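You operate a simulated robot arm through the tools that you are given. There is no shell and no other tool.

Carry out the task below with a simulated two-armed robot. There is one attempt and no reset: what you move stays moved.

Task
Lay the small blue skein in gap 2 and the green one in gap 4, under the red bar.
Fine: they lie on the narrow stand; use the numbered gaps of the peg bar; the red bar lies on the pegs with both teal catches turned over it; the third small skein stays. Set down upright: red bar.

The check looks at the end state, three seconds after you hand in, the way a careful person would. Anything else that was tipped, shoved, dropped, spilled or broken makes it a failure.

Robot
Two 7-joint arms with fingered hands on one trunk that stands fixed in place. Base frame: the origin is at the foot of the trunk, x ahead of it, y to its left, z up. Readings come in mm, rad, newtons and seconds.
The left shoulder is at [22, 269, 1097], the right one opposite. Each reaches about 1298 mm from its shoulder. Payload 5 kg a hand.
The TCP of each hand is the grasp point between the finger pads, 42 mm short of the fingertips. In the tool frame z runs along the fingers and y along their closing line. The gripper opens to 208 mm; its body begins 119 mm behind the TCP. The gripper is a hand of 4 fingers: y runs from the thumb to the fingers, the wrist lies at [0, 0, -317] in the tool frame, and closing takes about 1.5 s.
Orientation is told as [roll, pitch, yaw] about the base's x, y, z axes, in that order, counted from this pose: with the fingers straight down and closing along the base's y, the tool's x points along the base's -x, its y along +y and its z along -z.

Tools
- The arms move only by the tool arm_command. It takes "left_commands", "right_commands" or both (then of equal length, played together; a hand with none holds still); each is a list of rows, each an object (a shift or turn left out is 0, a gripper value left out holds the last) with "grip": the opening in per cent of the stroke, from 0 (shut) to 100 (fully open); "offset": the shift along the tool's x, y, z in m, a list of three; "rot": the turn, a rotation vector about the tool's x, y, z in rad, a list of three. In form: [{"grip": grip, "offset": [x, y, z], "rot": [ax, ay, az]}, ...]. A call has 1 to 20 rows; each row shifts and turns the commanded pose from where the row before left it, along the tool's axes as they then stand. A row lasts 0.2 s, in which the tool goes at most 50 mm and 0.15 rad; a call with a longer step from one row to the next is refused whole, and so is a gripper value outside its range. Where a pose cannot be reached the arm comes as near as it can. A force on the tool above 70 N (or 10 N above the force at the start of the call, whichever is more), or a blocked arm, ends the call early, and 0.2 s more pass. Each finger travels about 153 mm/s and halts on what it meets, pressing with about 34 N; the grip force reading is that of the motor and also rises with nothing between the fingers. The clock runs only during rows and for 0.2 s after the last one: add rows that do not move to give the fingers time. The reply holds the time, the measured pose of the TCP, the force on the tool along the base axes, the opening and the grip force, in the units named above and with some noise, with the torque about the TCP (base axes, N m) and any sound that the robot's microphone picked up.
- Cameras (640 x 400 px; columns grow to the right, rows downward): "scene" is now at [142.1, 63.9, 1390.9]; the picture's right is [0.68, -0.73, 0.00], its down [-0.22, -0.21, -0.95] and it looks along [0.70, 0.65, -0.31] (base axes); focal length 272 px, centre (320, 200). "left" rides on the left gripper at [-93, 1, -146] in its tool frame; the picture's right is [-0.01, -1.00, 0.00], its down [0.84, -0.01, -0.54] and it looks along [0.54, -0.01, 0.84] (tool axes); focal length 280 px, centre (320, 200). "right" rides on the right gripper at [94, 1, -146] in its tool frame; the picture's right is [-0.01, 1.00, 0.00], its down [-0.84, -0.01, -0.54] and it looks along [-0.54, -0.01, 0.84] (tool axes); focal length 280 px, centre (320, 200). There is no depth. A picture from a camera that has moved, and an enlarged one, comes with that camera's place and axes in the base frame and with its lens.
- grab_frame(camera): a new picture of that camera. It takes no simulated time.
- raise_lower(by): moves the trunk up (or, below 0, down) by that many mm; the arms and the scene camera ride with it, the base frame stays. It gives what a move gives, with no picture.
- grasp_type(shape, hand): the hand has 4 fingers and takes this shape, open, in about a second: jaw (thumb against the fingers, like two jaws); tri (thumb and two fingers); tip (a fingertip pinch); poke (one finger out to press); point (the index stretched); flat (the hand flat); cup (the hand cupped); fist (a fist). The gripper value then closes the fingers along that shape, each until it touches; the sizes above hold for jaw. It gives what a move gives, with no picture.
- turn_head(pan, tilt): turns the head with the scene camera to pan (to the left, within 1.396 rad either way) and tilt (down, from -0.506 to 1.204), counted from straight ahead of the robot (the tilt from the chest, where the trunk bows). It gives what a move gives.
- enlarge(camera, box): a new picture of the part [left, top, right, bottom] of that camera's present view, enlarged. It takes no simulated time.
- sign_off(): hands the job in; it is judged then, once.

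Places have to be worked out from the pictures, the camera data and where the tool is seen. Open the grippers and draw the arms clear of the work before you hand the job in, unless the task says otherwise.

The tools are called after "Request:" by a JSON object that holds its "name" and its "arguments". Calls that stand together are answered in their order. arm_command: Moves the arms, as the interface text tells. Its arguments: {"type":"object","properties":{"left_commands":{"type":"array","items":{"type":"object","properties":{"grip":{"type":"number"},"offset":{"type":"array","items":{"type":"number"}},"rot":{"type":"array","items":{"type":"number"}}}}},"right_commands":{"type":"array","items":{"type":"object","properties":{"grip":{"type":"number"},"offset":{"type":"array","items":{"type":"number"}},"rot":{"type":"array","items":{"type":"number"}}}}}},"required":[]} The other tools are called the same way: raise_lower (by) moves the trunk up or down; grasp_type (shape, hand) gives the hand a shape; turn_head (pan, tilt) turns the head that bears the scene camera; grab_frame (camera) takes a picture; enlarge (camera, box) takes an enlarged picture of a part of a camera's view; sign_off () hands the job in.

At the start:

```text
t: 0.0
left_eef_pos: [276.8, 499.5, 1263.4]
left_ee_rot: [0.001, 0.0, 0.68]
left_force: [0.1, -0.7, 0.1]
left_moment: [-0.03, -0.02, 0.02]
left_width: 207.8
left_gripper_force: 0.0
left_shape: jaw
right_eef_pos: [448.8, 128.0, 1300.5]
right_ee_rot: [-0.001, 0.001, 0.68]
right_force: [-1.9, 0.3, 0.0]
right_moment: [0.01, 0.02, -0.01]
right_width: 207.8
right_gripper_force: 0.0
right_shape: jaw
trunk travel left (down, up): [-475.0, 146.0]
head pan, tilt (commanded): [0.749, 0.311]
```

scene: 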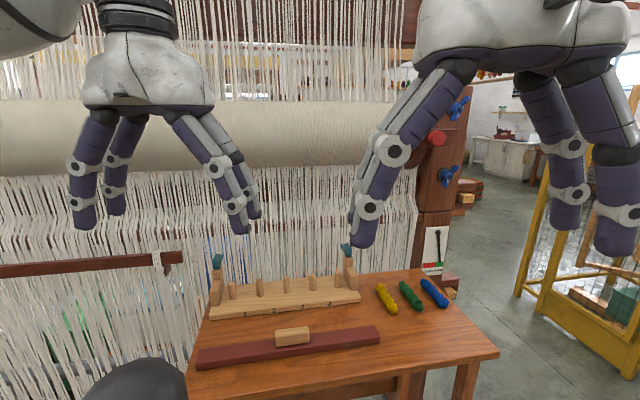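
right: 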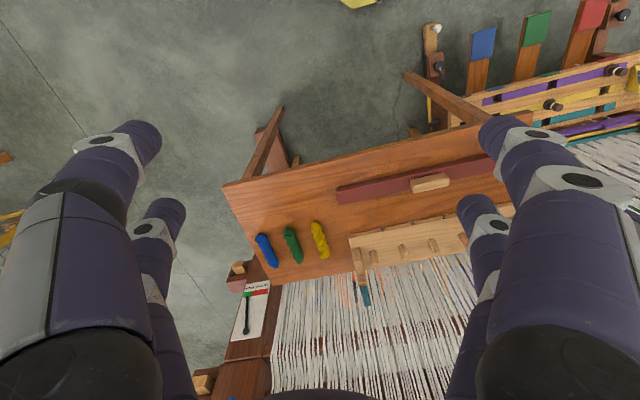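
left: 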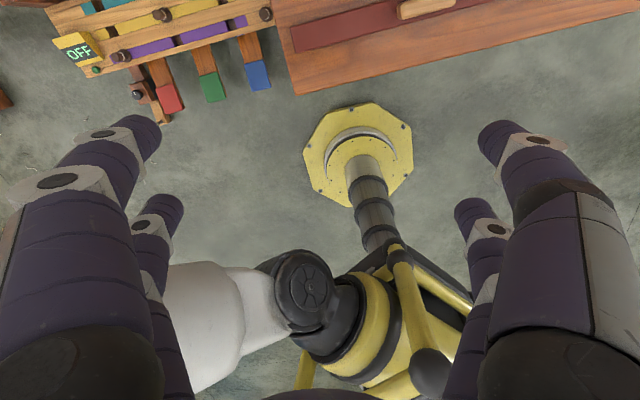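

I start by looking closer at the table with the peg bar, skeins and red bar before moving anything.

Request:
{"name": "enlarge", "arguments": {"camera": "scene", "box": [180, 230, 380, 380]}}

Request:
{"name": "enlarge", "arguments": {"camera": "scene", "box": [340, 230, 500, 350]}}

Request:
{"name": "enlarge", "arguments": {"camera": "right", "box": [210, 100, 530, 310]}}

```text
2.67 times, centred on (280, 305) of scene
camera zoom: at [142.1, 63.9, 1390.9], right [0.68, -0.73, 0.0], down [-0.22, -0.21, -0.95], along [0.7, 0.65, -0.31], focal length 727 px, centre (427, -80)
```

zoom: 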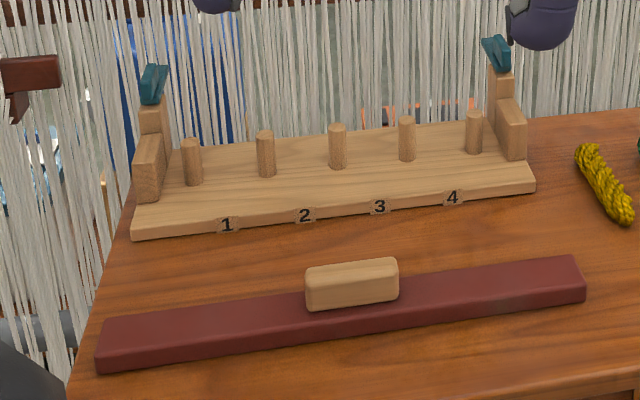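

```text
3.33 times, centred on (420, 290) of scene
camera zoom: at [142.1, 63.9, 1390.9], right [0.68, -0.73, 0.0], down [-0.22, -0.21, -0.95], along [0.7, 0.65, -0.31], focal length 908 px, centre (-13, -100)
```

zoom: 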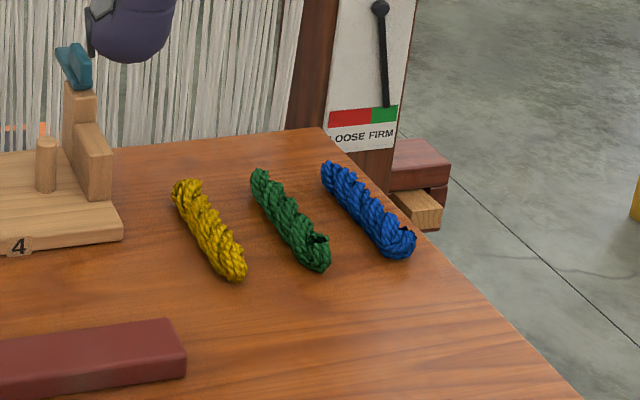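

```text
1.90 times, centred on (370, 205) of right
camera zoom: at [374.7, 71.2, 1446.4], right [-0.62, 0.79, 0.0], down [0.66, 0.52, 0.54], along [0.42, 0.33, -0.84], focal length 534 px, centre (225, 190)
```

zoom: 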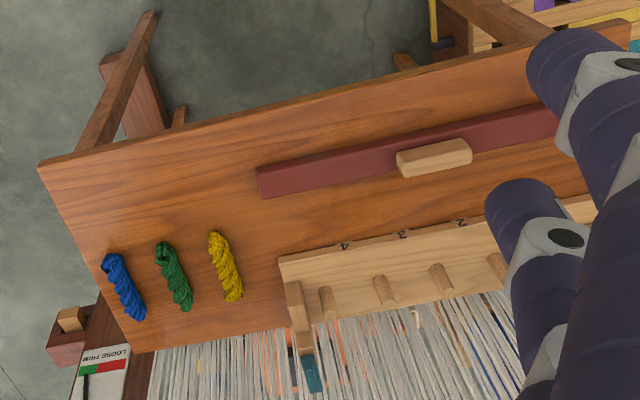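

Skeins triangulate to about (885, 285, 877) with the tabletop near z≈866, and the peg bar front edge runs from about (376, 681) to (711, 432). Next I zoom in on the end posts/catches and the bar for details.

Request:
{"name": "enlarge", "arguments": {"camera": "scene", "box": [200, 240, 264, 320]}}

Request:
{"name": "enlarge", "arguments": {"camera": "scene", "box": [310, 230, 374, 310]}}

Request:
{"name": "enlarge", "arguments": {"camera": "scene", "box": [190, 310, 400, 380]}}

Request:
{"name": "enlarge", "arguments": {"camera": "right", "box": [320, 200, 540, 320]}}

```text
5.00 times, centred on (232, 280) of scene
camera zoom: at [142.1, 63.9, 1390.9], right [0.68, -0.73, 0.0], down [-0.22, -0.21, -0.95], along [0.7, 0.65, -0.31], focal length 1363 px, centre (760, -200)
```

zoom: 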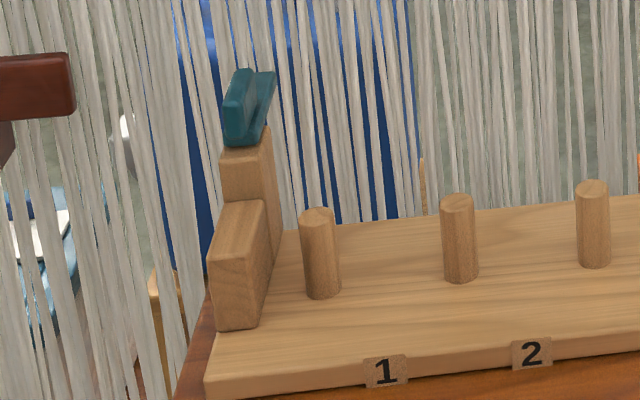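

```text
5.00 times, centred on (342, 270) of scene
camera zoom: at [142.1, 63.9, 1390.9], right [0.68, -0.73, 0.0], down [-0.22, -0.21, -0.95], along [0.7, 0.65, -0.31], focal length 1363 px, centre (210, -150)
```

zoom: 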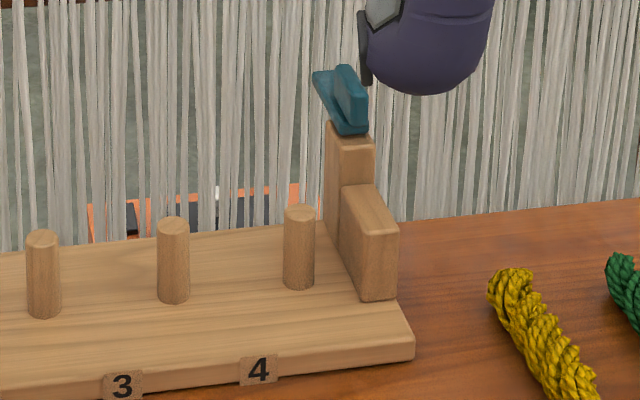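

```text
3.05 times, centred on (295, 345) of scene
camera zoom: at [142.1, 63.9, 1390.9], right [0.68, -0.73, 0.0], down [-0.22, -0.21, -0.95], along [0.7, 0.65, -0.31], focal length 831 px, centre (396, -242)
```

zoom: 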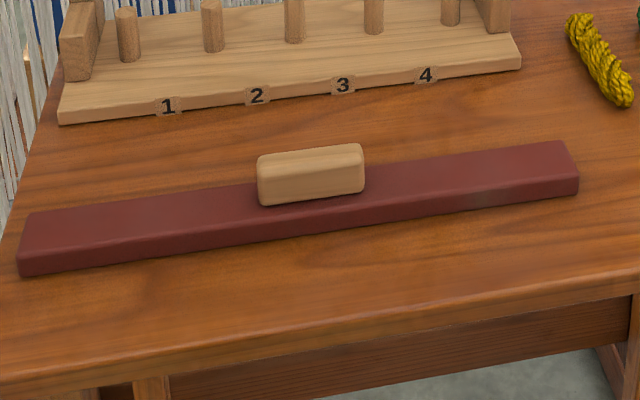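

```text
2.91 times, centred on (430, 260) of right
camera zoom: at [374.7, 71.2, 1446.4], right [-0.62, 0.79, 0.0], down [0.66, 0.52, 0.54], along [0.42, 0.33, -0.84], focal length 816 px, centre (0, 26)
```

zoom: 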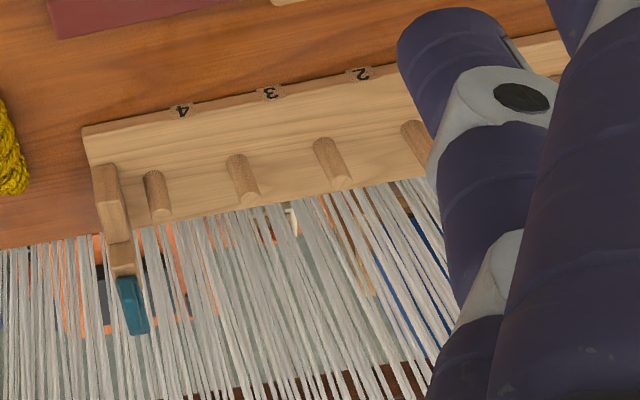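

The catches appear to be hinged at the top of the rear posts, leaning back toward the warp; pegs stand mid-board. I try the fingertip shape on the right hand in free air to see how slim it is.

Request:
{"name": "grasp_type", "arguments": {"hand": "right", "shape": "tip"}}

Request:
{"name": "turn_head", "arguments": {"pan": 0.5, "tilt": 0.35}}

```text
t: 0.9
left_eef_pos: [276.5, 499.3, 1263.0]
left_ee_rot: [0.0, 0.002, 0.678]
left_force: [0.5, 0.5, 0.5]
left_moment: [-0.01, -0.03, 0.0]
left_width: 207.9
left_gripper_force: 0.0
left_shape: jaw
right_eef_pos: [449.8, 129.4, 1301.1]
right_ee_rot: [-0.001, 0.001, 0.679]
right_force: [-0.1, -0.1, -0.5]
right_moment: [0.0, 0.01, 0.0]
right_width: 207.7
right_gripper_force: 0.0
right_shape: tip
trunk travel left (down, up): [-475.0, 146.0]
head pan, tilt (commanded): [0.749, 0.311]
```

```text
t: 1.7
left_eef_pos: [276.8, 500.0, 1263.7]
left_ee_rot: [-0.001, 0.0, 0.679]
left_force: [0.5, -0.8, 0.4]
left_moment: [0.01, -0.03, -0.02]
left_width: 207.7
left_gripper_force: 0.2
left_shape: jaw
right_eef_pos: [448.6, 128.6, 1298.9]
right_ee_rot: [-0.001, 0.0, 0.68]
right_force: [-0.4, -0.4, -1.1]
right_moment: [0.0, 0.02, 0.01]
right_width: 207.7
right_gripper_force: 0.0
right_shape: tip
trunk travel left (down, up): [-475.0, 146.0]
head pan, tilt (commanded): [0.499, 0.351]
```

Looking at the hand in its new shape from both cameras.

Request:
{"name": "grab_frame", "arguments": {"camera": "scene"}}

Request:
{"name": "grab_frame", "arguments": {"camera": "right"}}

```text
taken
camera scene: at [155.5, 45.0, 1387.2], right [0.48, -0.88, 0.0], down [-0.3, -0.16, -0.94], along [0.82, 0.45, -0.34], focal length 272 px, centre (320, 200)
```

scene: 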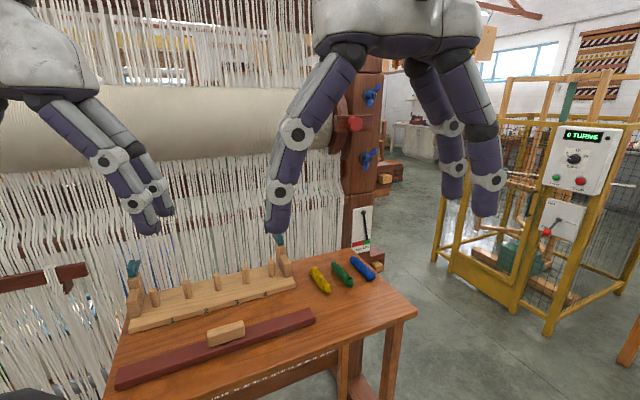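

```text
taken
camera right: at [374.7, 71.3, 1446.4], right [-0.62, 0.79, 0.0], down [0.66, 0.52, 0.54], along [0.42, 0.33, -0.84], focal length 280 px, centre (320, 200)
```

right: 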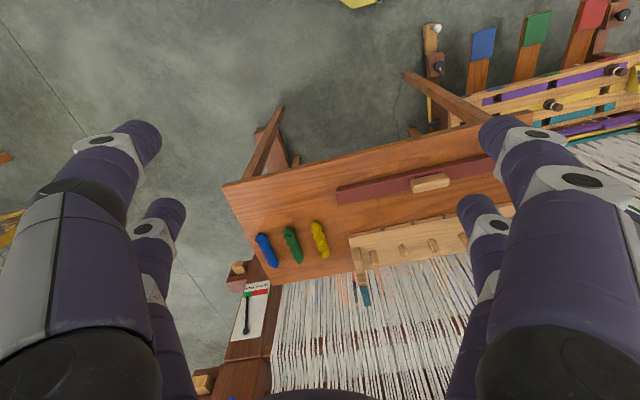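

There's writing on the front edge of the table; I read it, and close the right hand partway in tip shape to see the shape.

Request:
{"name": "enlarge", "arguments": {"camera": "scene", "box": [190, 340, 350, 400]}}

Request:
{"name": "arm_command", "arguments": {"right_commands": [{"grip": 15}, {"grip": 15}, {"grip": 15}, {"grip": 15}, {"grip": 15}, {"grip": 15}, {"grip": 15}]}}

```text
4.00 times, centred on (270, 370) of scene
camera zoom: at [155.5, 45.0, 1387.2], right [0.48, -0.88, 0.0], down [-0.3, -0.16, -0.94], along [0.82, 0.45, -0.34], focal length 1090 px, centre (520, -480)
```

zoom: 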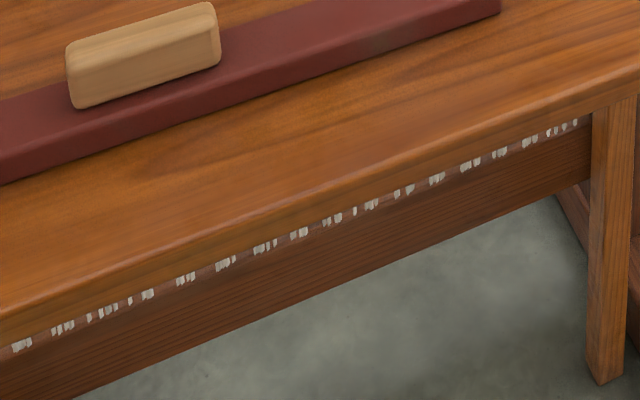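

```text
t: 3.3
left_eef_pos: [278.8, 500.1, 1264.4]
left_ee_rot: [0.0, 0.001, 0.679]
left_force: [0.1, -0.5, 0.0]
left_moment: [-0.04, -0.01, -0.06]
left_width: 207.5
left_gripper_force: 0.0
left_shape: jaw
right_eef_pos: [449.6, 128.4, 1300.1]
right_ee_rot: [0.0, 0.002, 0.678]
right_force: [-0.1, -0.2, 1.0]
right_moment: [-0.03, 0.01, -0.03]
right_width: 31.6
right_gripper_force: 0.1
right_shape: tip
trunk travel left (down, up): [-475.0, 146.0]
head pan, tilt (commanded): [0.499, 0.351]
```

Now I look at the partially closed tip pinch.

Request:
{"name": "grab_frame", "arguments": {"camera": "right"}}

Request:
{"name": "enlarge", "arguments": {"camera": "scene", "box": [240, 0, 540, 250]}}

```text
taken
camera right: at [374.7, 71.3, 1446.4], right [-0.62, 0.79, 0.0], down [0.66, 0.52, 0.54], along [0.42, 0.33, -0.84], focal length 280 px, centre (320, 200)
```

right: 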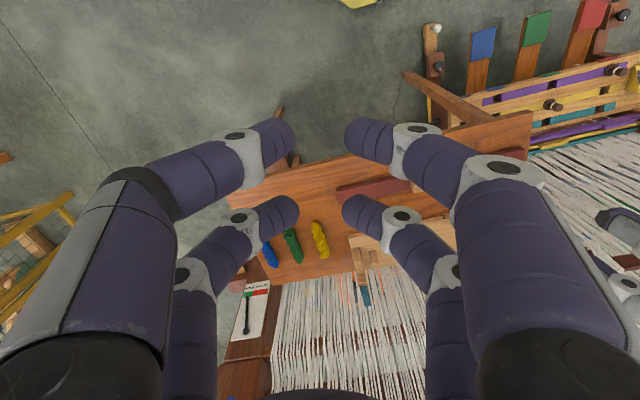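

```text
1.60 times, centred on (390, 125) of scene
camera zoom: at [155.5, 45.0, 1387.2], right [0.48, -0.88, 0.0], down [-0.3, -0.16, -0.94], along [0.82, 0.45, -0.34], focal length 436 px, centre (208, 320)
```

zoom: 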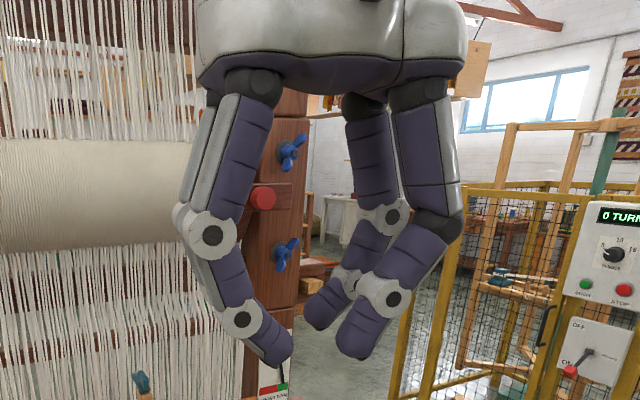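

The hand has two finger pairs about 60 mm apart with fingers about 27 mm thick, so the pegs could pass between the pairs. I check the jaw shape at a similar opening for its profile.

Request:
{"name": "grasp_type", "arguments": {"hand": "right", "shape": "jaw"}}

Request:
{"name": "arm_command", "arguments": {"right_commands": [{"grip": 15}, {"grip": 15}, {"grip": 15}, {"grip": 15}, {"grip": 15}, {"grip": 15}, {"grip": 15}]}}

Request:
{"name": "enlarge", "arguments": {"camera": "scene", "box": [240, 0, 540, 250]}}

Request:
{"name": "grab_frame", "arguments": {"camera": "right"}}

```text
t: 4.2
left_eef_pos: [276.8, 498.9, 1263.3]
left_ee_rot: [0.002, 0.0, 0.678]
left_force: [0.1, 0.8, -0.9]
left_moment: [0.04, 0.01, -0.02]
left_width: 207.5
left_gripper_force: 0.0
left_shape: jaw
right_eef_pos: [449.0, 128.9, 1300.1]
right_ee_rot: [0.0, -0.001, 0.678]
right_force: [0.4, -0.1, 0.3]
right_moment: [0.01, 0.0, -0.01]
right_width: 208.2
right_gripper_force: 0.1
right_shape: jaw
trunk travel left (down, up): [-475.0, 146.0]
head pan, tilt (commanded): [0.499, 0.351]
```

```text
t: 5.8
left_eef_pos: [276.1, 499.4, 1263.0]
left_ee_rot: [0.002, 0.002, 0.679]
left_force: [-0.1, 0.4, -0.3]
left_moment: [0.03, -0.02, 0.02]
left_width: 207.7
left_gripper_force: 0.1
left_shape: jaw
right_eef_pos: [448.8, 128.7, 1300.6]
right_ee_rot: [-0.001, 0.0, 0.679]
right_force: [0.0, 0.1, 0.1]
right_moment: [-0.02, 0.0, 0.0]
right_width: 31.7
right_gripper_force: 0.1
right_shape: jaw
trunk travel left (down, up): [-475.0, 146.0]
head pan, tilt (commanded): [0.499, 0.351]
```

```text
1.60 times, centred on (390, 125) of scene
camera zoom: at [155.5, 45.0, 1387.2], right [0.48, -0.88, 0.0], down [-0.3, -0.16, -0.94], along [0.82, 0.45, -0.34], focal length 436 px, centre (208, 320)
```

zoom: 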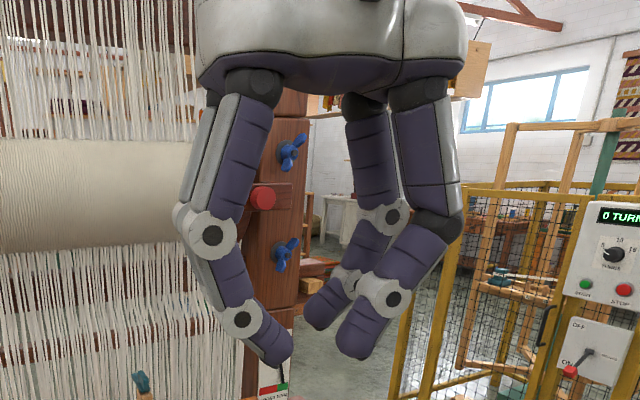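

```text
taken
camera right: at [374.7, 71.3, 1446.4], right [-0.62, 0.79, 0.0], down [0.66, 0.52, 0.54], along [0.42, 0.33, -0.84], focal length 280 px, centre (320, 200)
```

right: 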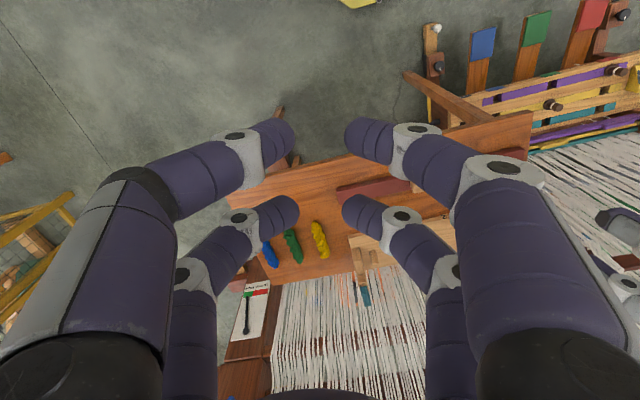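

The fingers bend inward about 40° when nearly closed. I check the "tri" and "poke" shapes too, since the catches will need a slim finger.

Request:
{"name": "grasp_type", "arguments": {"hand": "right", "shape": "tri"}}

Request:
{"name": "arm_command", "arguments": {"right_commands": [{"grip": 12}, {"grip": 12}, {"grip": 12}, {"grip": 12}, {"grip": 12}, {"grip": 12}, {"grip": 12}]}}

Request:
{"name": "enlarge", "arguments": {"camera": "scene", "box": [240, 0, 540, 250]}}

Request:
{"name": "grasp_type", "arguments": {"hand": "right", "shape": "poke"}}

Request:
{"name": "enlarge", "arguments": {"camera": "scene", "box": [240, 0, 540, 250]}}

Request:
{"name": "grab_frame", "arguments": {"camera": "right"}}

```text
t: 6.7
left_eef_pos: [276.9, 499.9, 1263.2]
left_ee_rot: [0.001, -0.001, 0.677]
left_force: [0.1, 0.2, 0.8]
left_moment: [-0.02, -0.02, 0.0]
left_width: 207.7
left_gripper_force: 0.0
left_shape: jaw
right_eef_pos: [449.0, 129.3, 1300.0]
right_ee_rot: [0.001, 0.0, 0.68]
right_force: [-0.5, 0.3, 0.2]
right_moment: [0.01, -0.01, -0.03]
right_width: 207.8
right_gripper_force: 0.1
right_shape: tri
trunk travel left (down, up): [-475.0, 146.0]
head pan, tilt (commanded): [0.499, 0.351]
```

```text
t: 8.3
left_eef_pos: [277.4, 499.8, 1263.5]
left_ee_rot: [-0.001, 0.0, 0.679]
left_force: [-0.5, -0.8, 1.0]
left_moment: [0.02, 0.03, -0.02]
left_width: 207.9
left_gripper_force: 0.1
left_shape: jaw
right_eef_pos: [448.4, 129.4, 1300.2]
right_ee_rot: [0.001, 0.0, 0.677]
right_force: [0.0, -0.2, 0.9]
right_moment: [-0.02, -0.01, 0.01]
right_width: 25.6
right_gripper_force: 0.1
right_shape: tri
trunk travel left (down, up): [-475.0, 146.0]
head pan, tilt (commanded): [0.499, 0.351]
```

```text
1.60 times, centred on (390, 125) of scene
camera zoom: at [155.5, 45.0, 1387.2], right [0.48, -0.88, 0.0], down [-0.3, -0.16, -0.94], along [0.82, 0.45, -0.34], focal length 436 px, centre (208, 320)
```

zoom: 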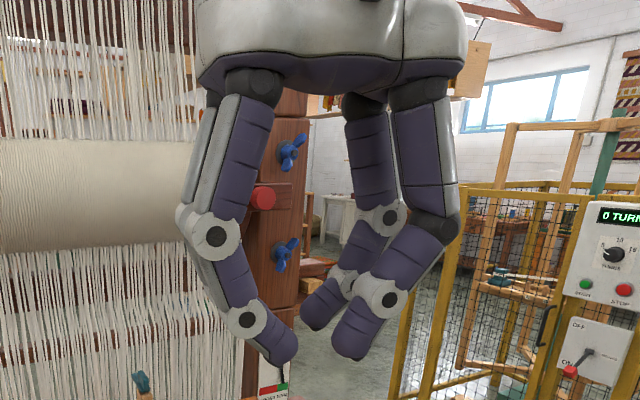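

```text
t: 9.2
left_eef_pos: [276.6, 499.7, 1263.2]
left_ee_rot: [-0.001, 0.0, 0.679]
left_force: [-0.2, 0.3, -0.7]
left_moment: [-0.06, 0.05, -0.03]
left_width: 207.6
left_gripper_force: 0.0
left_shape: jaw
right_eef_pos: [449.5, 128.2, 1299.6]
right_ee_rot: [0.001, -0.002, 0.679]
right_force: [-0.2, 1.2, 0.5]
right_moment: [0.02, 0.03, -0.03]
right_width: 0.0
right_gripper_force: 0.1
right_shape: poke
trunk travel left (down, up): [-475.0, 146.0]
head pan, tilt (commanded): [0.499, 0.351]
```

```text
1.60 times, centred on (390, 125) of scene
camera zoom: at [155.5, 45.0, 1387.2], right [0.48, -0.88, 0.0], down [-0.3, -0.16, -0.94], along [0.82, 0.45, -0.34], focal length 436 px, centre (208, 320)
```

zoom: 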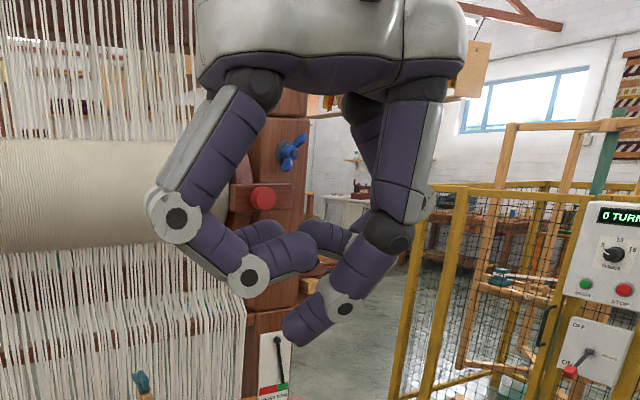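

```text
taken
camera right: at [374.7, 71.3, 1446.4], right [-0.62, 0.79, 0.0], down [0.66, 0.52, 0.54], along [0.42, 0.33, -0.84], focal length 280 px, centre (320, 200)
```

right: 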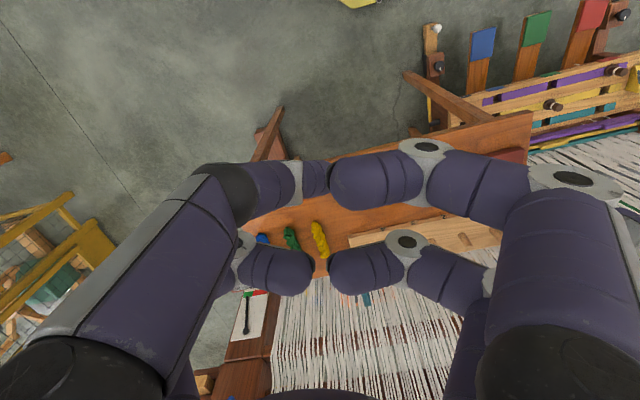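

The poke shape gives one straight finger. I put the right hand back to jaw, swing it aside to the right, and then lower the trunk a little for a lower view of the peg bar and the table's apron text.

Request:
{"name": "grasp_type", "arguments": {"hand": "right", "shape": "jaw"}}

Request:
{"name": "arm_command", "arguments": {"right_commands": [{"offset": [0.024, -0.03, 0]}, {"offset": [0.024, -0.03, 0]}, {"offset": [0.024, -0.03, 0]}, {"offset": [0.024, -0.03, 0]}, {"offset": [0.024, -0.03, 0]}, {"offset": [0.024, -0.03, 0]}, {"offset": [0.024, -0.03, 0]}, {"offset": [0.024, -0.03, 0]}]}}

Request:
{"name": "turn_head", "arguments": {"pan": 0.749, "tilt": 0.35}}

Request:
{"name": "raise_lower", "arguments": {"by": -180}}

Request:
{"name": "grab_frame", "arguments": {"camera": "scene"}}

```text
t: 10.1
left_eef_pos: [276.2, 499.3, 1263.1]
left_ee_rot: [0.001, -0.001, 0.679]
left_force: [0.7, 0.1, 0.0]
left_moment: [-0.01, -0.02, -0.02]
left_width: 207.8
left_gripper_force: 0.2
left_shape: jaw
right_eef_pos: [449.3, 128.2, 1299.2]
right_ee_rot: [0.0, 0.0, 0.679]
right_force: [0.7, 0.2, 0.2]
right_moment: [0.02, 0.0, 0.02]
right_width: 208.0
right_gripper_force: 0.0
right_shape: jaw
trunk travel left (down, up): [-475.0, 146.0]
head pan, tilt (commanded): [0.499, 0.351]
```

```text
t: 11.9
left_eef_pos: [277.4, 499.1, 1263.4]
left_ee_rot: [0.0, -0.002, 0.68]
left_force: [0.8, -0.9, 0.3]
left_moment: [0.12, 0.02, -0.03]
left_width: 207.8
left_gripper_force: 0.1
left_shape: jaw
right_eef_pos: [450.2, -178.6, 1299.7]
right_ee_rot: [-0.001, -0.001, 0.68]
right_force: [0.3, -1.8, 0.3]
right_moment: [0.1, 0.02, 0.0]
right_width: 208.0
right_gripper_force: 0.1
right_shape: jaw
trunk travel left (down, up): [-475.0, 146.0]
head pan, tilt (commanded): [0.499, 0.351]
```

```text
t: 12.6
left_eef_pos: [276.2, 498.8, 1263.6]
left_ee_rot: [-0.002, -0.001, 0.679]
left_force: [0.4, -0.4, 0.2]
left_moment: [0.03, 0.01, -0.03]
left_width: 207.7
left_gripper_force: 0.1
left_shape: jaw
right_eef_pos: [449.7, -177.8, 1299.6]
right_ee_rot: [0.0, 0.0, 0.679]
right_force: [0.3, -0.5, -0.5]
right_moment: [0.06, -0.02, 0.03]
right_width: 208.1
right_gripper_force: 0.1
right_shape: jaw
trunk travel left (down, up): [-475.0, 146.0]
head pan, tilt (commanded): [0.749, 0.351]
```

```text
t: 14.6
left_eef_pos: [275.8, 499.6, 1084.3]
left_ee_rot: [-0.002, -0.001, 0.68]
left_force: [-0.3, 0.1, 0.5]
left_moment: [0.04, -0.07, -0.02]
left_width: 207.9
left_gripper_force: 0.1
left_shape: jaw
right_eef_pos: [449.0, -178.9, 1121.4]
right_ee_rot: [0.0, -0.002, 0.679]
right_force: [-0.7, 0.5, 0.1]
right_moment: [-0.02, -0.04, 0.01]
right_width: 207.9
right_gripper_force: 0.1
right_shape: jaw
trunk travel left (down, up): [-295.0, 326.0]
head pan, tilt (commanded): [0.749, 0.351]
```

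```text
taken
camera scene: at [175.1, 63.7, 1201.5], right [0.68, -0.73, 0.0], down [-0.25, -0.23, -0.94], along [0.69, 0.64, -0.34], focal length 272 px, centre (320, 200)
```

scene: 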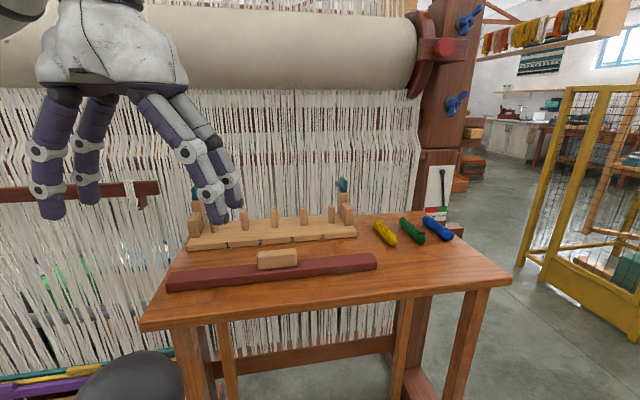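

The "writing" was just warp seen past the apron. I take zoomed views from this lower viewpoint.

Request:
{"name": "enlarge", "arguments": {"camera": "scene", "box": [300, 170, 380, 250]}}

Request:
{"name": "enlarge", "arguments": {"camera": "scene", "box": [160, 170, 360, 295]}}

Request:
{"name": "enlarge", "arguments": {"camera": "scene", "box": [340, 180, 480, 268]}}

```text
5.00 times, centred on (340, 210) of scene
camera zoom: at [175.1, 63.7, 1201.5], right [0.68, -0.73, 0.0], down [-0.25, -0.23, -0.94], along [0.69, 0.64, -0.34], focal length 1363 px, centre (220, 150)
```

zoom: 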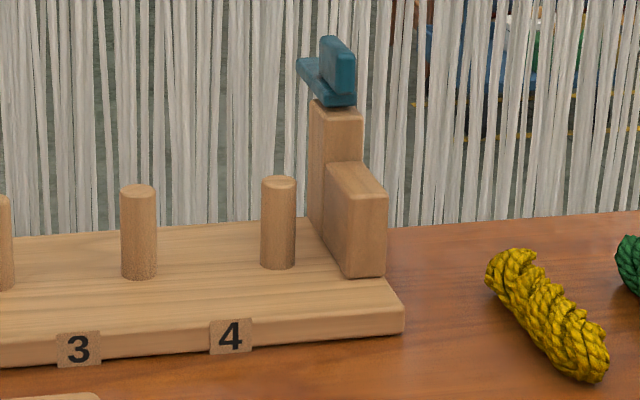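

```text
3.20 times, centred on (260, 232) of scene
camera zoom: at [175.1, 63.7, 1201.5], right [0.68, -0.73, 0.0], down [-0.25, -0.23, -0.94], along [0.69, 0.64, -0.34], focal length 872 px, centre (512, 96)
```

zoom: 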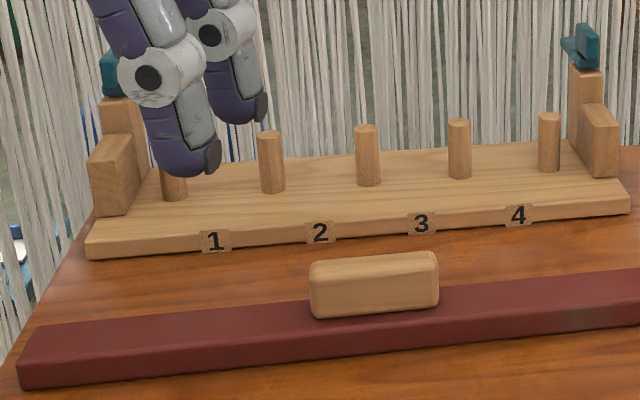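

```text
4.55 times, centred on (410, 224) of scene
camera zoom: at [175.1, 63.7, 1201.5], right [0.68, -0.73, 0.0], down [-0.25, -0.23, -0.94], along [0.69, 0.64, -0.34], focal length 1239 px, centre (-89, 91)
```

zoom: 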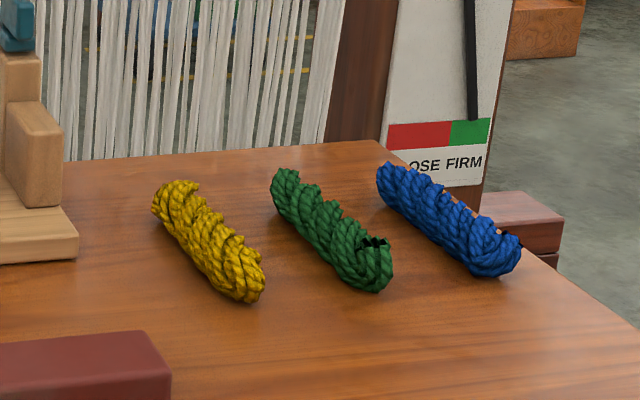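

I zoom tightly on each catch to understand its hinge.

Request:
{"name": "enlarge", "arguments": {"camera": "scene", "box": [330, 172, 362, 192]}}

Request:
{"name": "enlarge", "arguments": {"camera": "scene", "box": [330, 170, 378, 230]}}

```text
16.00 times, centred on (346, 182) of scene
camera zoom: at [175.1, 63.7, 1201.5], right [0.68, -0.73, 0.0], down [-0.25, -0.23, -0.94], along [0.69, 0.64, -0.34], focal length 4360 px, centre (-96, 488)
```

zoom: 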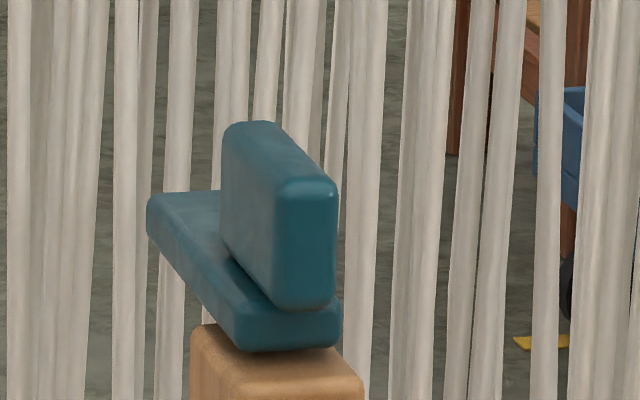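

```text
6.67 times, centred on (354, 200) of scene
camera zoom: at [175.1, 63.7, 1201.5], right [0.68, -0.73, 0.0], down [-0.25, -0.23, -0.94], along [0.69, 0.64, -0.34], focal length 1817 px, centre (93, 200)
```

zoom: 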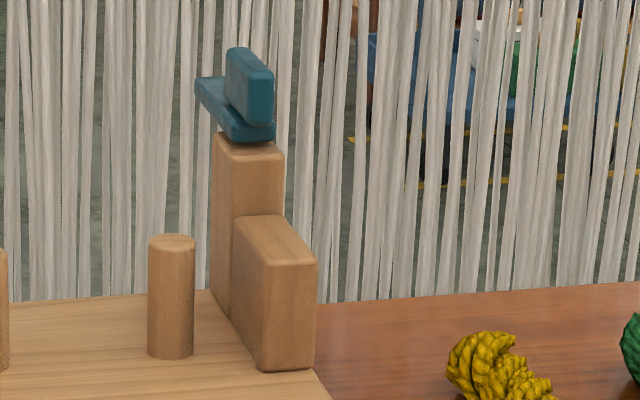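

The views now make it clear: each teal catch is a turn-button plate (z≈960–968) pivoting about a vertical pin on the rear post, with a raised fin, now pointing back to the loom; it has to be turned ~180° to come over the bar. In table axes t=(0.8,-0.6), n=(0.6,0.8): pegs at n≈834, t≈-53…257; gap 2 at t≈63, gap 4 at t≈218; skeins at n≈755, t≈382/458/533. I raise the trunk back and test whether the left wrist can be turned so its camera sits on the robot side.

Request:
{"name": "raise_lower", "arguments": {"by": 180}}

Request:
{"name": "arm_command", "arguments": {"left_commands": [{"rot": [0, 0, 0.145]}, {"rot": [0, 0, 0.145]}, {"rot": [0, 0, 0.145]}, {"rot": [0, 0, 0.145]}, {"rot": [0, 0, 0.145]}, {"rot": [0, 0, 0.145]}, {"rot": [0, 0, 0.145]}, {"rot": [0, 0, 0.145]}, {"rot": [0, 0, 0.145]}, {"rot": [0, 0, 0.145]}]}}

```text
t: 16.6
left_eef_pos: [278.0, 500.2, 1263.0]
left_ee_rot: [0.0, 0.0, 0.677]
left_force: [0.6, 0.0, -0.3]
left_moment: [-0.01, 0.06, -0.01]
left_width: 207.7
left_gripper_force: 0.0
left_shape: jaw
right_eef_pos: [451.1, -177.9, 1299.4]
right_ee_rot: [0.0, 0.0, 0.679]
right_force: [0.7, -0.4, 0.0]
right_moment: [0.0, 0.0, 0.01]
right_width: 208.2
right_gripper_force: 0.0
right_shape: jaw
trunk travel left (down, up): [-475.0, 146.0]
head pan, tilt (commanded): [0.749, 0.351]
```

```text
t: 18.8
left_eef_pos: [277.0, 498.6, 1263.6]
left_ee_rot: [0.001, 0.001, -0.773]
left_force: [0.0, -0.6, 0.9]
left_moment: [0.03, 0.05, 0.02]
left_width: 207.8
left_gripper_force: 0.1
left_shape: jaw
right_eef_pos: [450.6, -177.6, 1301.1]
right_ee_rot: [-0.001, -0.001, 0.679]
right_force: [0.7, 0.6, 0.0]
right_moment: [-0.03, 0.01, 0.01]
right_width: 207.9
right_gripper_force: 0.1
right_shape: jaw
trunk travel left (down, up): [-475.0, 146.0]
head pan, tilt (commanded): [0.749, 0.351]
```

The wrist follows. I continue the turn toward yaw ≈ -2.21.

Request:
{"name": "arm_command", "arguments": {"left_commands": [{"rot": [0, 0, 0.144]}, {"rot": [0, 0, 0.144]}, {"rot": [0, 0, 0.144]}, {"rot": [0, 0, 0.144]}, {"rot": [0, 0, 0.144]}, {"rot": [0, 0, 0.144]}, {"rot": [0, 0, 0.144]}, {"rot": [0, 0, 0.144]}, {"rot": [0, 0, 0.144]}, {"rot": [0, 0, 0.144]}]}}

Request:
{"name": "grab_frame", "arguments": {"camera": "left"}}

Request:
{"name": "grab_frame", "arguments": {"camera": "scene"}}

```text
t: 21.0
left_eef_pos: [277.5, 499.1, 1263.5]
left_ee_rot: [-0.001, 0.0, -2.214]
left_force: [-0.3, 0.0, 0.0]
left_moment: [0.0, -0.02, 0.0]
left_width: 207.8
left_gripper_force: 0.0
left_shape: jaw
right_eef_pos: [450.6, -178.5, 1301.1]
right_ee_rot: [0.0, -0.002, 0.679]
right_force: [-0.1, -0.5, 0.2]
right_moment: [-0.03, 0.0, -0.04]
right_width: 208.0
right_gripper_force: 0.2
right_shape: jaw
trunk travel left (down, up): [-475.0, 146.0]
head pan, tilt (commanded): [0.749, 0.351]
```

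```text
taken
camera left: at [221.8, 423.6, 1409.4], right [-0.81, 0.59, 0.0], down [0.5, 0.68, 0.54], along [0.32, 0.44, -0.84], focal length 280 px, centre (320, 200)
```

left: 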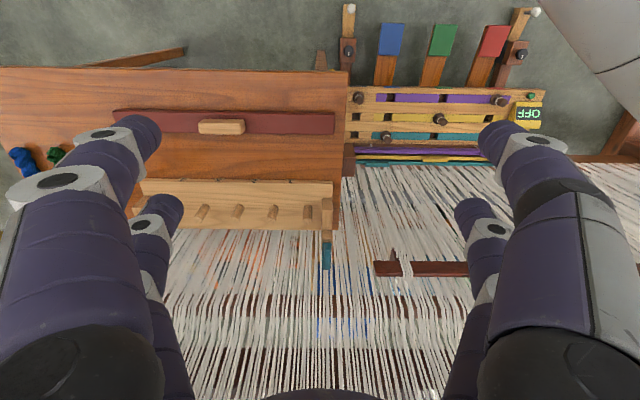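

```text
taken
camera scene: at [141.9, 63.8, 1387.2], right [0.68, -0.73, 0.0], down [-0.25, -0.23, -0.94], along [0.69, 0.64, -0.34], focal length 272 px, centre (320, 200)
```

scene: 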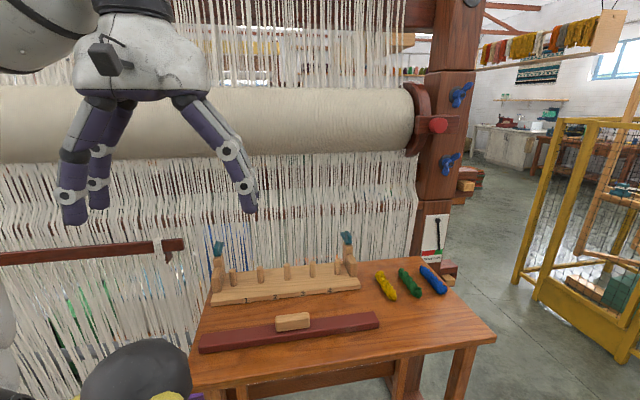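

The wrist reaches yaw -2.214, so now tool x = n (toward loom), y = t (along the bar), z = down, with the camera on the robot side. I close the left hand to about skein width in free air to measure the finger profile.

Request:
{"name": "arm_command", "arguments": {"left_commands": [{"grip": 13}, {"grip": 13}, {"grip": 13}, {"grip": 13}, {"grip": 13}, {"grip": 13}, {"grip": 13}]}}

Request:
{"name": "enlarge", "arguments": {"camera": "scene", "box": [40, 60, 300, 240]}}

Request:
{"name": "grab_frame", "arguments": {"camera": "left"}}

```text
t: 22.6
left_eef_pos: [276.0, 499.4, 1262.9]
left_ee_rot: [-0.001, 0.0, -2.211]
left_force: [-0.1, 0.5, 0.4]
left_moment: [-0.02, 0.04, 0.05]
left_width: 27.6
left_gripper_force: 0.1
left_shape: jaw
right_eef_pos: [450.6, -178.9, 1300.9]
right_ee_rot: [-0.001, 0.001, 0.678]
right_force: [-0.1, -0.5, 0.2]
right_moment: [-0.01, -0.03, -0.02]
right_width: 207.5
right_gripper_force: 0.1
right_shape: jaw
trunk travel left (down, up): [-475.0, 146.0]
head pan, tilt (commanded): [0.749, 0.351]
```

```text
2.22 times, centred on (170, 150) of scene
camera zoom: at [141.9, 63.8, 1387.2], right [0.68, -0.73, 0.0], down [-0.25, -0.23, -0.94], along [0.69, 0.64, -0.34], focal length 606 px, centre (653, 311)
```

zoom: 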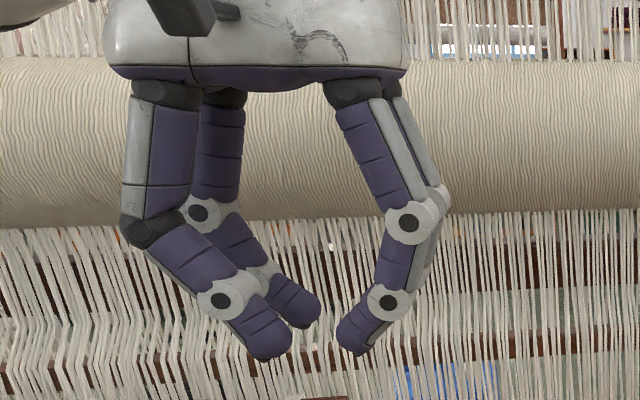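

```text
taken
camera left: at [222.0, 423.4, 1409.4], right [-0.81, 0.59, 0.0], down [0.49, 0.68, 0.54], along [0.32, 0.44, -0.84], focal length 280 px, centre (320, 200)
```

left: 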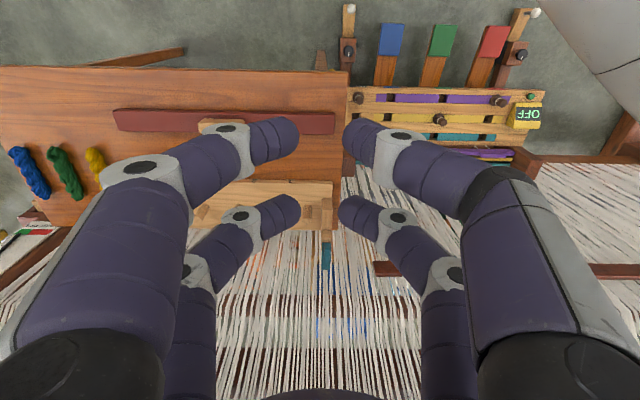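

Finger profile at skein width: tips ±22 mm, joints ±46 mm at 42 mm above the tips, so pegs fit between the pairs. I now carry the open-ish left hand at height over toward the blue skein.

Request:
{"name": "arm_command", "arguments": {"left_commands": [{"grip": 24, "offset": [0.0126, 0.0407, 0]}, {"offset": [0.0126, 0.0407, 0]}, {"offset": [0.0126, 0.0407, 0]}, {"offset": [0.0126, 0.0407, 0]}, {"offset": [0.0126, 0.0407, 0]}, {"offset": [0.0126, 0.0407, 0]}, {"offset": [0.0126, 0.0407, 0]}, {"offset": [0.0126, 0.0407, 0]}, {"offset": [0.0126, 0.0407, 0]}, {"offset": [0.0126, 0.0407, 0]}, {"offset": [0.0126, 0.0407, 0]}, {"offset": [0.0126, 0.0407, 0]}, {"offset": [0.0126, 0.0407, 0]}, {"offset": [0.0126, 0.0407, 0]}, {"offset": [0.0126, 0.0407, 0]}]}}

Request:
{"name": "grab_frame", "arguments": {"camera": "left"}}

Request:
{"name": "grab_frame", "arguments": {"camera": "scene"}}

```text
t: 25.8
left_eef_pos: [742.2, 337.9, 1206.0]
left_ee_rot: [0.003, 0.001, -2.208]
left_force: [0.5, 0.0, -0.9]
left_moment: [0.03, -0.05, 0.0]
left_width: 49.6
left_gripper_force: 0.0
left_shape: jaw
left hand out of reach, approached as far as the arm can: row 11, 12, 13, 14, 15
right_eef_pos: [449.0, -179.6, 1299.1]
right_ee_rot: [0.0, 0.0, 0.68]
right_force: [0.1, 0.4, 0.3]
right_moment: [0.05, -0.01, -0.02]
right_width: 207.8
right_gripper_force: 0.1
right_shape: jaw
trunk travel left (down, up): [-475.0, 146.0]
head pan, tilt (commanded): [0.749, 0.351]
```

```text
taken
camera left: at [686.5, 261.0, 1352.4], right [-0.81, 0.58, 0.0], down [0.49, 0.69, 0.54], along [0.32, 0.44, -0.84], focal length 280 px, centre (320, 200)
```

left: 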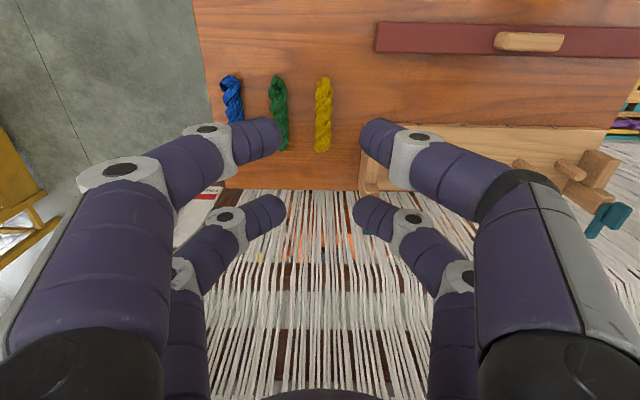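

```text
taken
camera scene: at [142.1, 63.5, 1387.1], right [0.68, -0.73, 0.0], down [-0.25, -0.23, -0.94], along [0.69, 0.64, -0.34], focal length 272 px, centre (320, 200)
```

scene: 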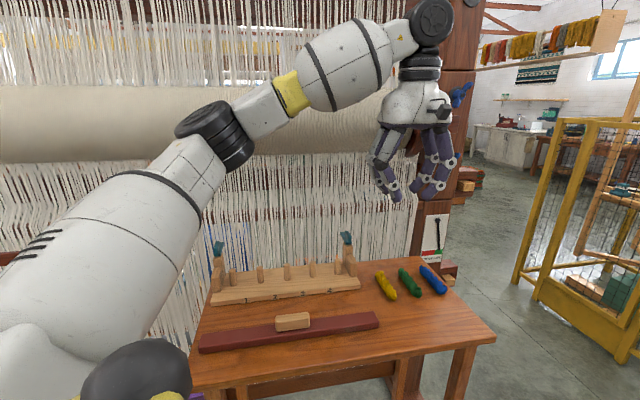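

At this height the arm was out of reach, so it sagged short; lowering 150 mm puts the wrist back within reach above the blue skein.

Request:
{"name": "arm_command", "arguments": {"left_commands": [{"offset": [0, 0, 0.03]}, {"offset": [0, 0, 0.03]}, {"offset": [0, 0, 0.03]}, {"offset": [0, 0, 0.03]}, {"offset": [0, 0, 0.03]}, {}, {}]}}

Request:
{"name": "grab_frame", "arguments": {"camera": "left"}}

Request:
{"name": "grab_frame", "arguments": {"camera": "scene"}}

```text
t: 27.4
left_eef_pos: [744.2, 338.5, 1054.8]
left_ee_rot: [0.0, -0.001, -2.212]
left_force: [0.3, 0.1, -0.1]
left_moment: [-0.06, -0.03, -0.01]
left_width: 49.5
left_gripper_force: 0.1
left_shape: jaw
right_eef_pos: [450.8, -178.8, 1299.8]
right_ee_rot: [0.0, 0.0, 0.679]
right_force: [0.3, 0.0, -1.1]
right_moment: [-0.04, 0.03, 0.01]
right_width: 207.7
right_gripper_force: 0.1
right_shape: jaw
trunk travel left (down, up): [-475.0, 146.0]
head pan, tilt (commanded): [0.749, 0.351]
```

```text
taken
camera left: at [688.7, 262.0, 1201.3], right [-0.81, 0.59, 0.0], down [0.49, 0.68, 0.54], along [0.32, 0.44, -0.84], focal length 280 px, centre (320, 200)
```

left: 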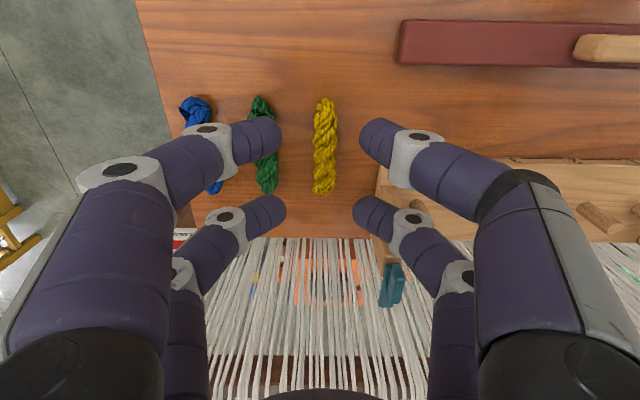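

```text
taken
camera scene: at [142.2, 64.0, 1387.1], right [0.68, -0.73, 0.0], down [-0.25, -0.23, -0.94], along [0.69, 0.64, -0.34], focal length 272 px, centre (320, 200)
```

scene: 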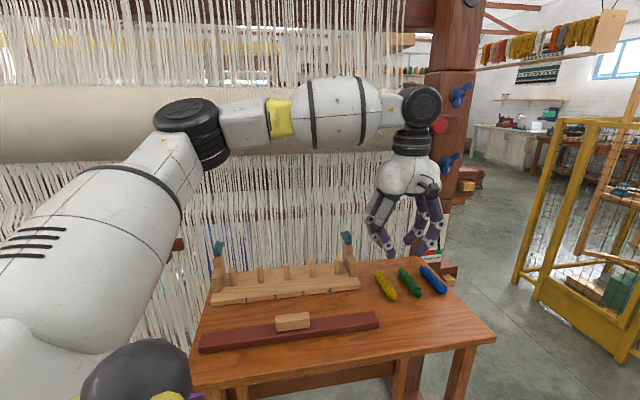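

I'm at t≈392, n≈717 and the left camera agrees on the skein positions (yellow t≈384, green ≈457, blue ≈531, all n≈753). I shift over the blue skein and lower to z≈1005.

Request:
{"name": "arm_command", "arguments": {"left_commands": [{"offset": [0.0092, 0.0348, 0.0125]}, {"offset": [0.0092, 0.0348, 0.0125]}, {"offset": [0.0092, 0.0348, 0.0125]}, {"offset": [0.0092, 0.0348, 0.0125]}, {}, {}]}}

Request:
{"name": "grab_frame", "arguments": {"camera": "left"}}

Request:
{"name": "enlarge", "arguments": {"camera": "scene", "box": [340, 150, 500, 310]}}

```text
t: 28.8
left_eef_pos: [796.2, 305.3, 1006.3]
left_ee_rot: [0.004, 0.004, -2.207]
left_force: [-0.2, -0.2, 1.0]
left_moment: [0.03, -0.1, 0.01]
left_width: 49.8
left_gripper_force: 0.0
left_shape: jaw
left hand out of reach, approached as far as the arm can: row 2, 3, 4
right_eef_pos: [449.5, -179.1, 1299.7]
right_ee_rot: [-0.002, 0.001, 0.678]
right_force: [-0.5, -0.2, 0.7]
right_moment: [0.01, -0.07, 0.0]
right_width: 207.6
right_gripper_force: 0.1
right_shape: jaw
trunk travel left (down, up): [-475.0, 146.0]
head pan, tilt (commanded): [0.749, 0.351]
```

```text
taken
camera left: at [741.4, 229.3, 1151.4], right [-0.81, 0.58, 0.0], down [0.49, 0.68, 0.54], along [0.32, 0.44, -0.84], focal length 280 px, centre (320, 200)
```

left: 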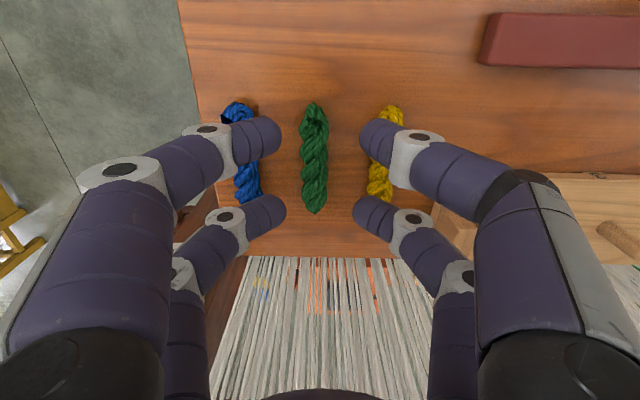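

```text
2.50 times, centred on (420, 230) of scene
camera zoom: at [141.4, 63.7, 1387.3], right [0.68, -0.73, 0.0], down [-0.25, -0.23, -0.94], along [0.69, 0.64, -0.34], focal length 681 px, centre (70, 125)
```

zoom: 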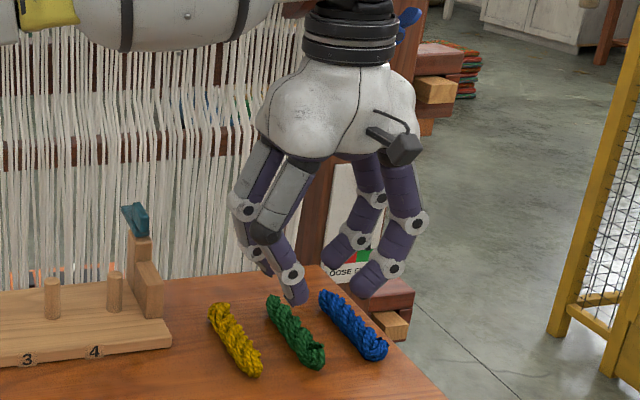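

The arm stops at about t≈455; the wrist sits well above the shoulder here, which costs reach. I raise the trunk fully so the shoulder is above the wrist, then try again at a lower hand height.

Request:
{"name": "raise_lower", "arguments": {"by": 146}}

Request:
{"name": "arm_command", "arguments": {"left_commands": [{"offset": [0, 0, 0.03]}, {"offset": [0, 0, 0.03]}, {"offset": [0, 0, 0.03]}, {"offset": [0, 0, 0.03]}, {"offset": [0, 0, 0.03]}, {}]}}

```text
t: 30.6
left_eef_pos: [794.7, 307.3, 1150.2]
left_ee_rot: [0.004, 0.003, -2.203]
left_force: [0.8, -0.3, 0.9]
left_moment: [-0.03, -0.01, 0.03]
left_width: 49.9
left_gripper_force: 0.1
left_shape: jaw
right_eef_pos: [450.3, -179.1, 1444.8]
right_ee_rot: [0.0, -0.001, 0.678]
right_force: [0.0, -0.3, -0.6]
right_moment: [0.0, 0.05, 0.03]
right_width: 207.8
right_gripper_force: 0.1
right_shape: jaw
trunk travel left (down, up): [-621.0, 0.0]
head pan, tilt (commanded): [0.749, 0.351]
```

```text
t: 32.0
left_eef_pos: [792.9, 308.2, 1003.5]
left_ee_rot: [0.005, 0.005, -2.204]
left_force: [-0.2, -0.4, -0.8]
left_moment: [0.0, -0.03, -0.01]
left_width: 49.8
left_gripper_force: 0.0
left_shape: jaw
left hand out of reach, approached as far as the arm can: row 5
right_eef_pos: [450.6, -177.9, 1446.2]
right_ee_rot: [0.0, 0.001, 0.68]
right_force: [0.4, 0.0, 0.4]
right_moment: [0.02, -0.06, -0.01]
right_width: 208.2
right_gripper_force: 0.1
right_shape: jaw
trunk travel left (down, up): [-621.0, 0.0]
head pan, tilt (commanded): [0.749, 0.351]
```

Still short of the blue skein in this flipped wrist pose. I turn the wrist back by half a turn here in free air to see whether the natural orientation reaches farther (the skein is symmetric, so I can flip while carrying).

Request:
{"name": "arm_command", "arguments": {"left_commands": [{"offset": [0, 0, -0.03], "rot": [0, 0, -0.143]}, {"rot": [0, 0, -0.143]}, {"rot": [0, 0, -0.143]}, {"rot": [0, 0, -0.143]}, {"rot": [0, 0, -0.143]}, {"rot": [0, 0, -0.143]}, {"rot": [0, 0, -0.143]}, {"rot": [0, 0, -0.143]}, {"rot": [0, 0, -0.143]}, {"rot": [0, 0, -0.143]}, {"rot": [0, 0, -0.143]}]}}

Request:
{"name": "arm_command", "arguments": {"left_commands": [{"rot": [0, 0, -0.143]}, {"rot": [0, 0, -0.143]}, {"rot": [0, 0, -0.143]}, {"rot": [0, 0, -0.143]}, {"rot": [0, 0, -0.143]}, {"rot": [0, 0, -0.143]}, {"rot": [0, 0, -0.143]}, {"rot": [0, 0, -0.143]}, {"rot": [0, 0, -0.143]}, {"rot": [0, 0, -0.143]}, {"rot": [0, 0, -0.133]}]}}

Request:
{"name": "grab_frame", "arguments": {"camera": "scene"}}

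```text
t: 34.4
left_eef_pos: [790.8, 310.6, 1031.3]
left_ee_rot: [0.004, -0.003, -0.628]
left_force: [0.4, 0.3, -0.6]
left_moment: [-0.02, 0.01, 0.02]
left_width: 49.9
left_gripper_force: 0.1
left_shape: jaw
right_eef_pos: [450.5, -179.4, 1445.9]
right_ee_rot: [0.0, -0.001, 0.678]
right_force: [0.1, 0.4, -0.4]
right_moment: [-0.01, 0.02, -0.01]
right_width: 207.7
right_gripper_force: 0.1
right_shape: jaw
trunk travel left (down, up): [-621.0, 0.0]
head pan, tilt (commanded): [0.749, 0.351]
```

```text
t: 36.8
left_eef_pos: [790.8, 310.1, 1032.0]
left_ee_rot: [-0.003, -0.006, 0.932]
left_force: [-0.3, -0.8, -0.2]
left_moment: [-0.02, 0.02, 0.0]
left_width: 49.5
left_gripper_force: 0.0
left_shape: jaw
right_eef_pos: [451.1, -177.7, 1446.7]
right_ee_rot: [0.001, 0.0, 0.679]
right_force: [0.6, -0.2, 0.0]
right_moment: [0.01, 0.02, -0.01]
right_width: 207.7
right_gripper_force: 0.0
right_shape: jaw
trunk travel left (down, up): [-621.0, 0.0]
head pan, tilt (commanded): [0.749, 0.351]
```

```text
taken
camera scene: at [138.0, 63.8, 1533.8], right [0.68, -0.73, 0.0], down [-0.25, -0.23, -0.94], along [0.69, 0.64, -0.34], focal length 272 px, centre (320, 200)
```

scene: 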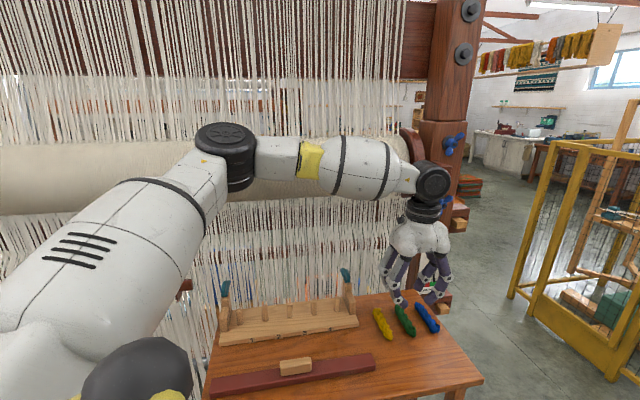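

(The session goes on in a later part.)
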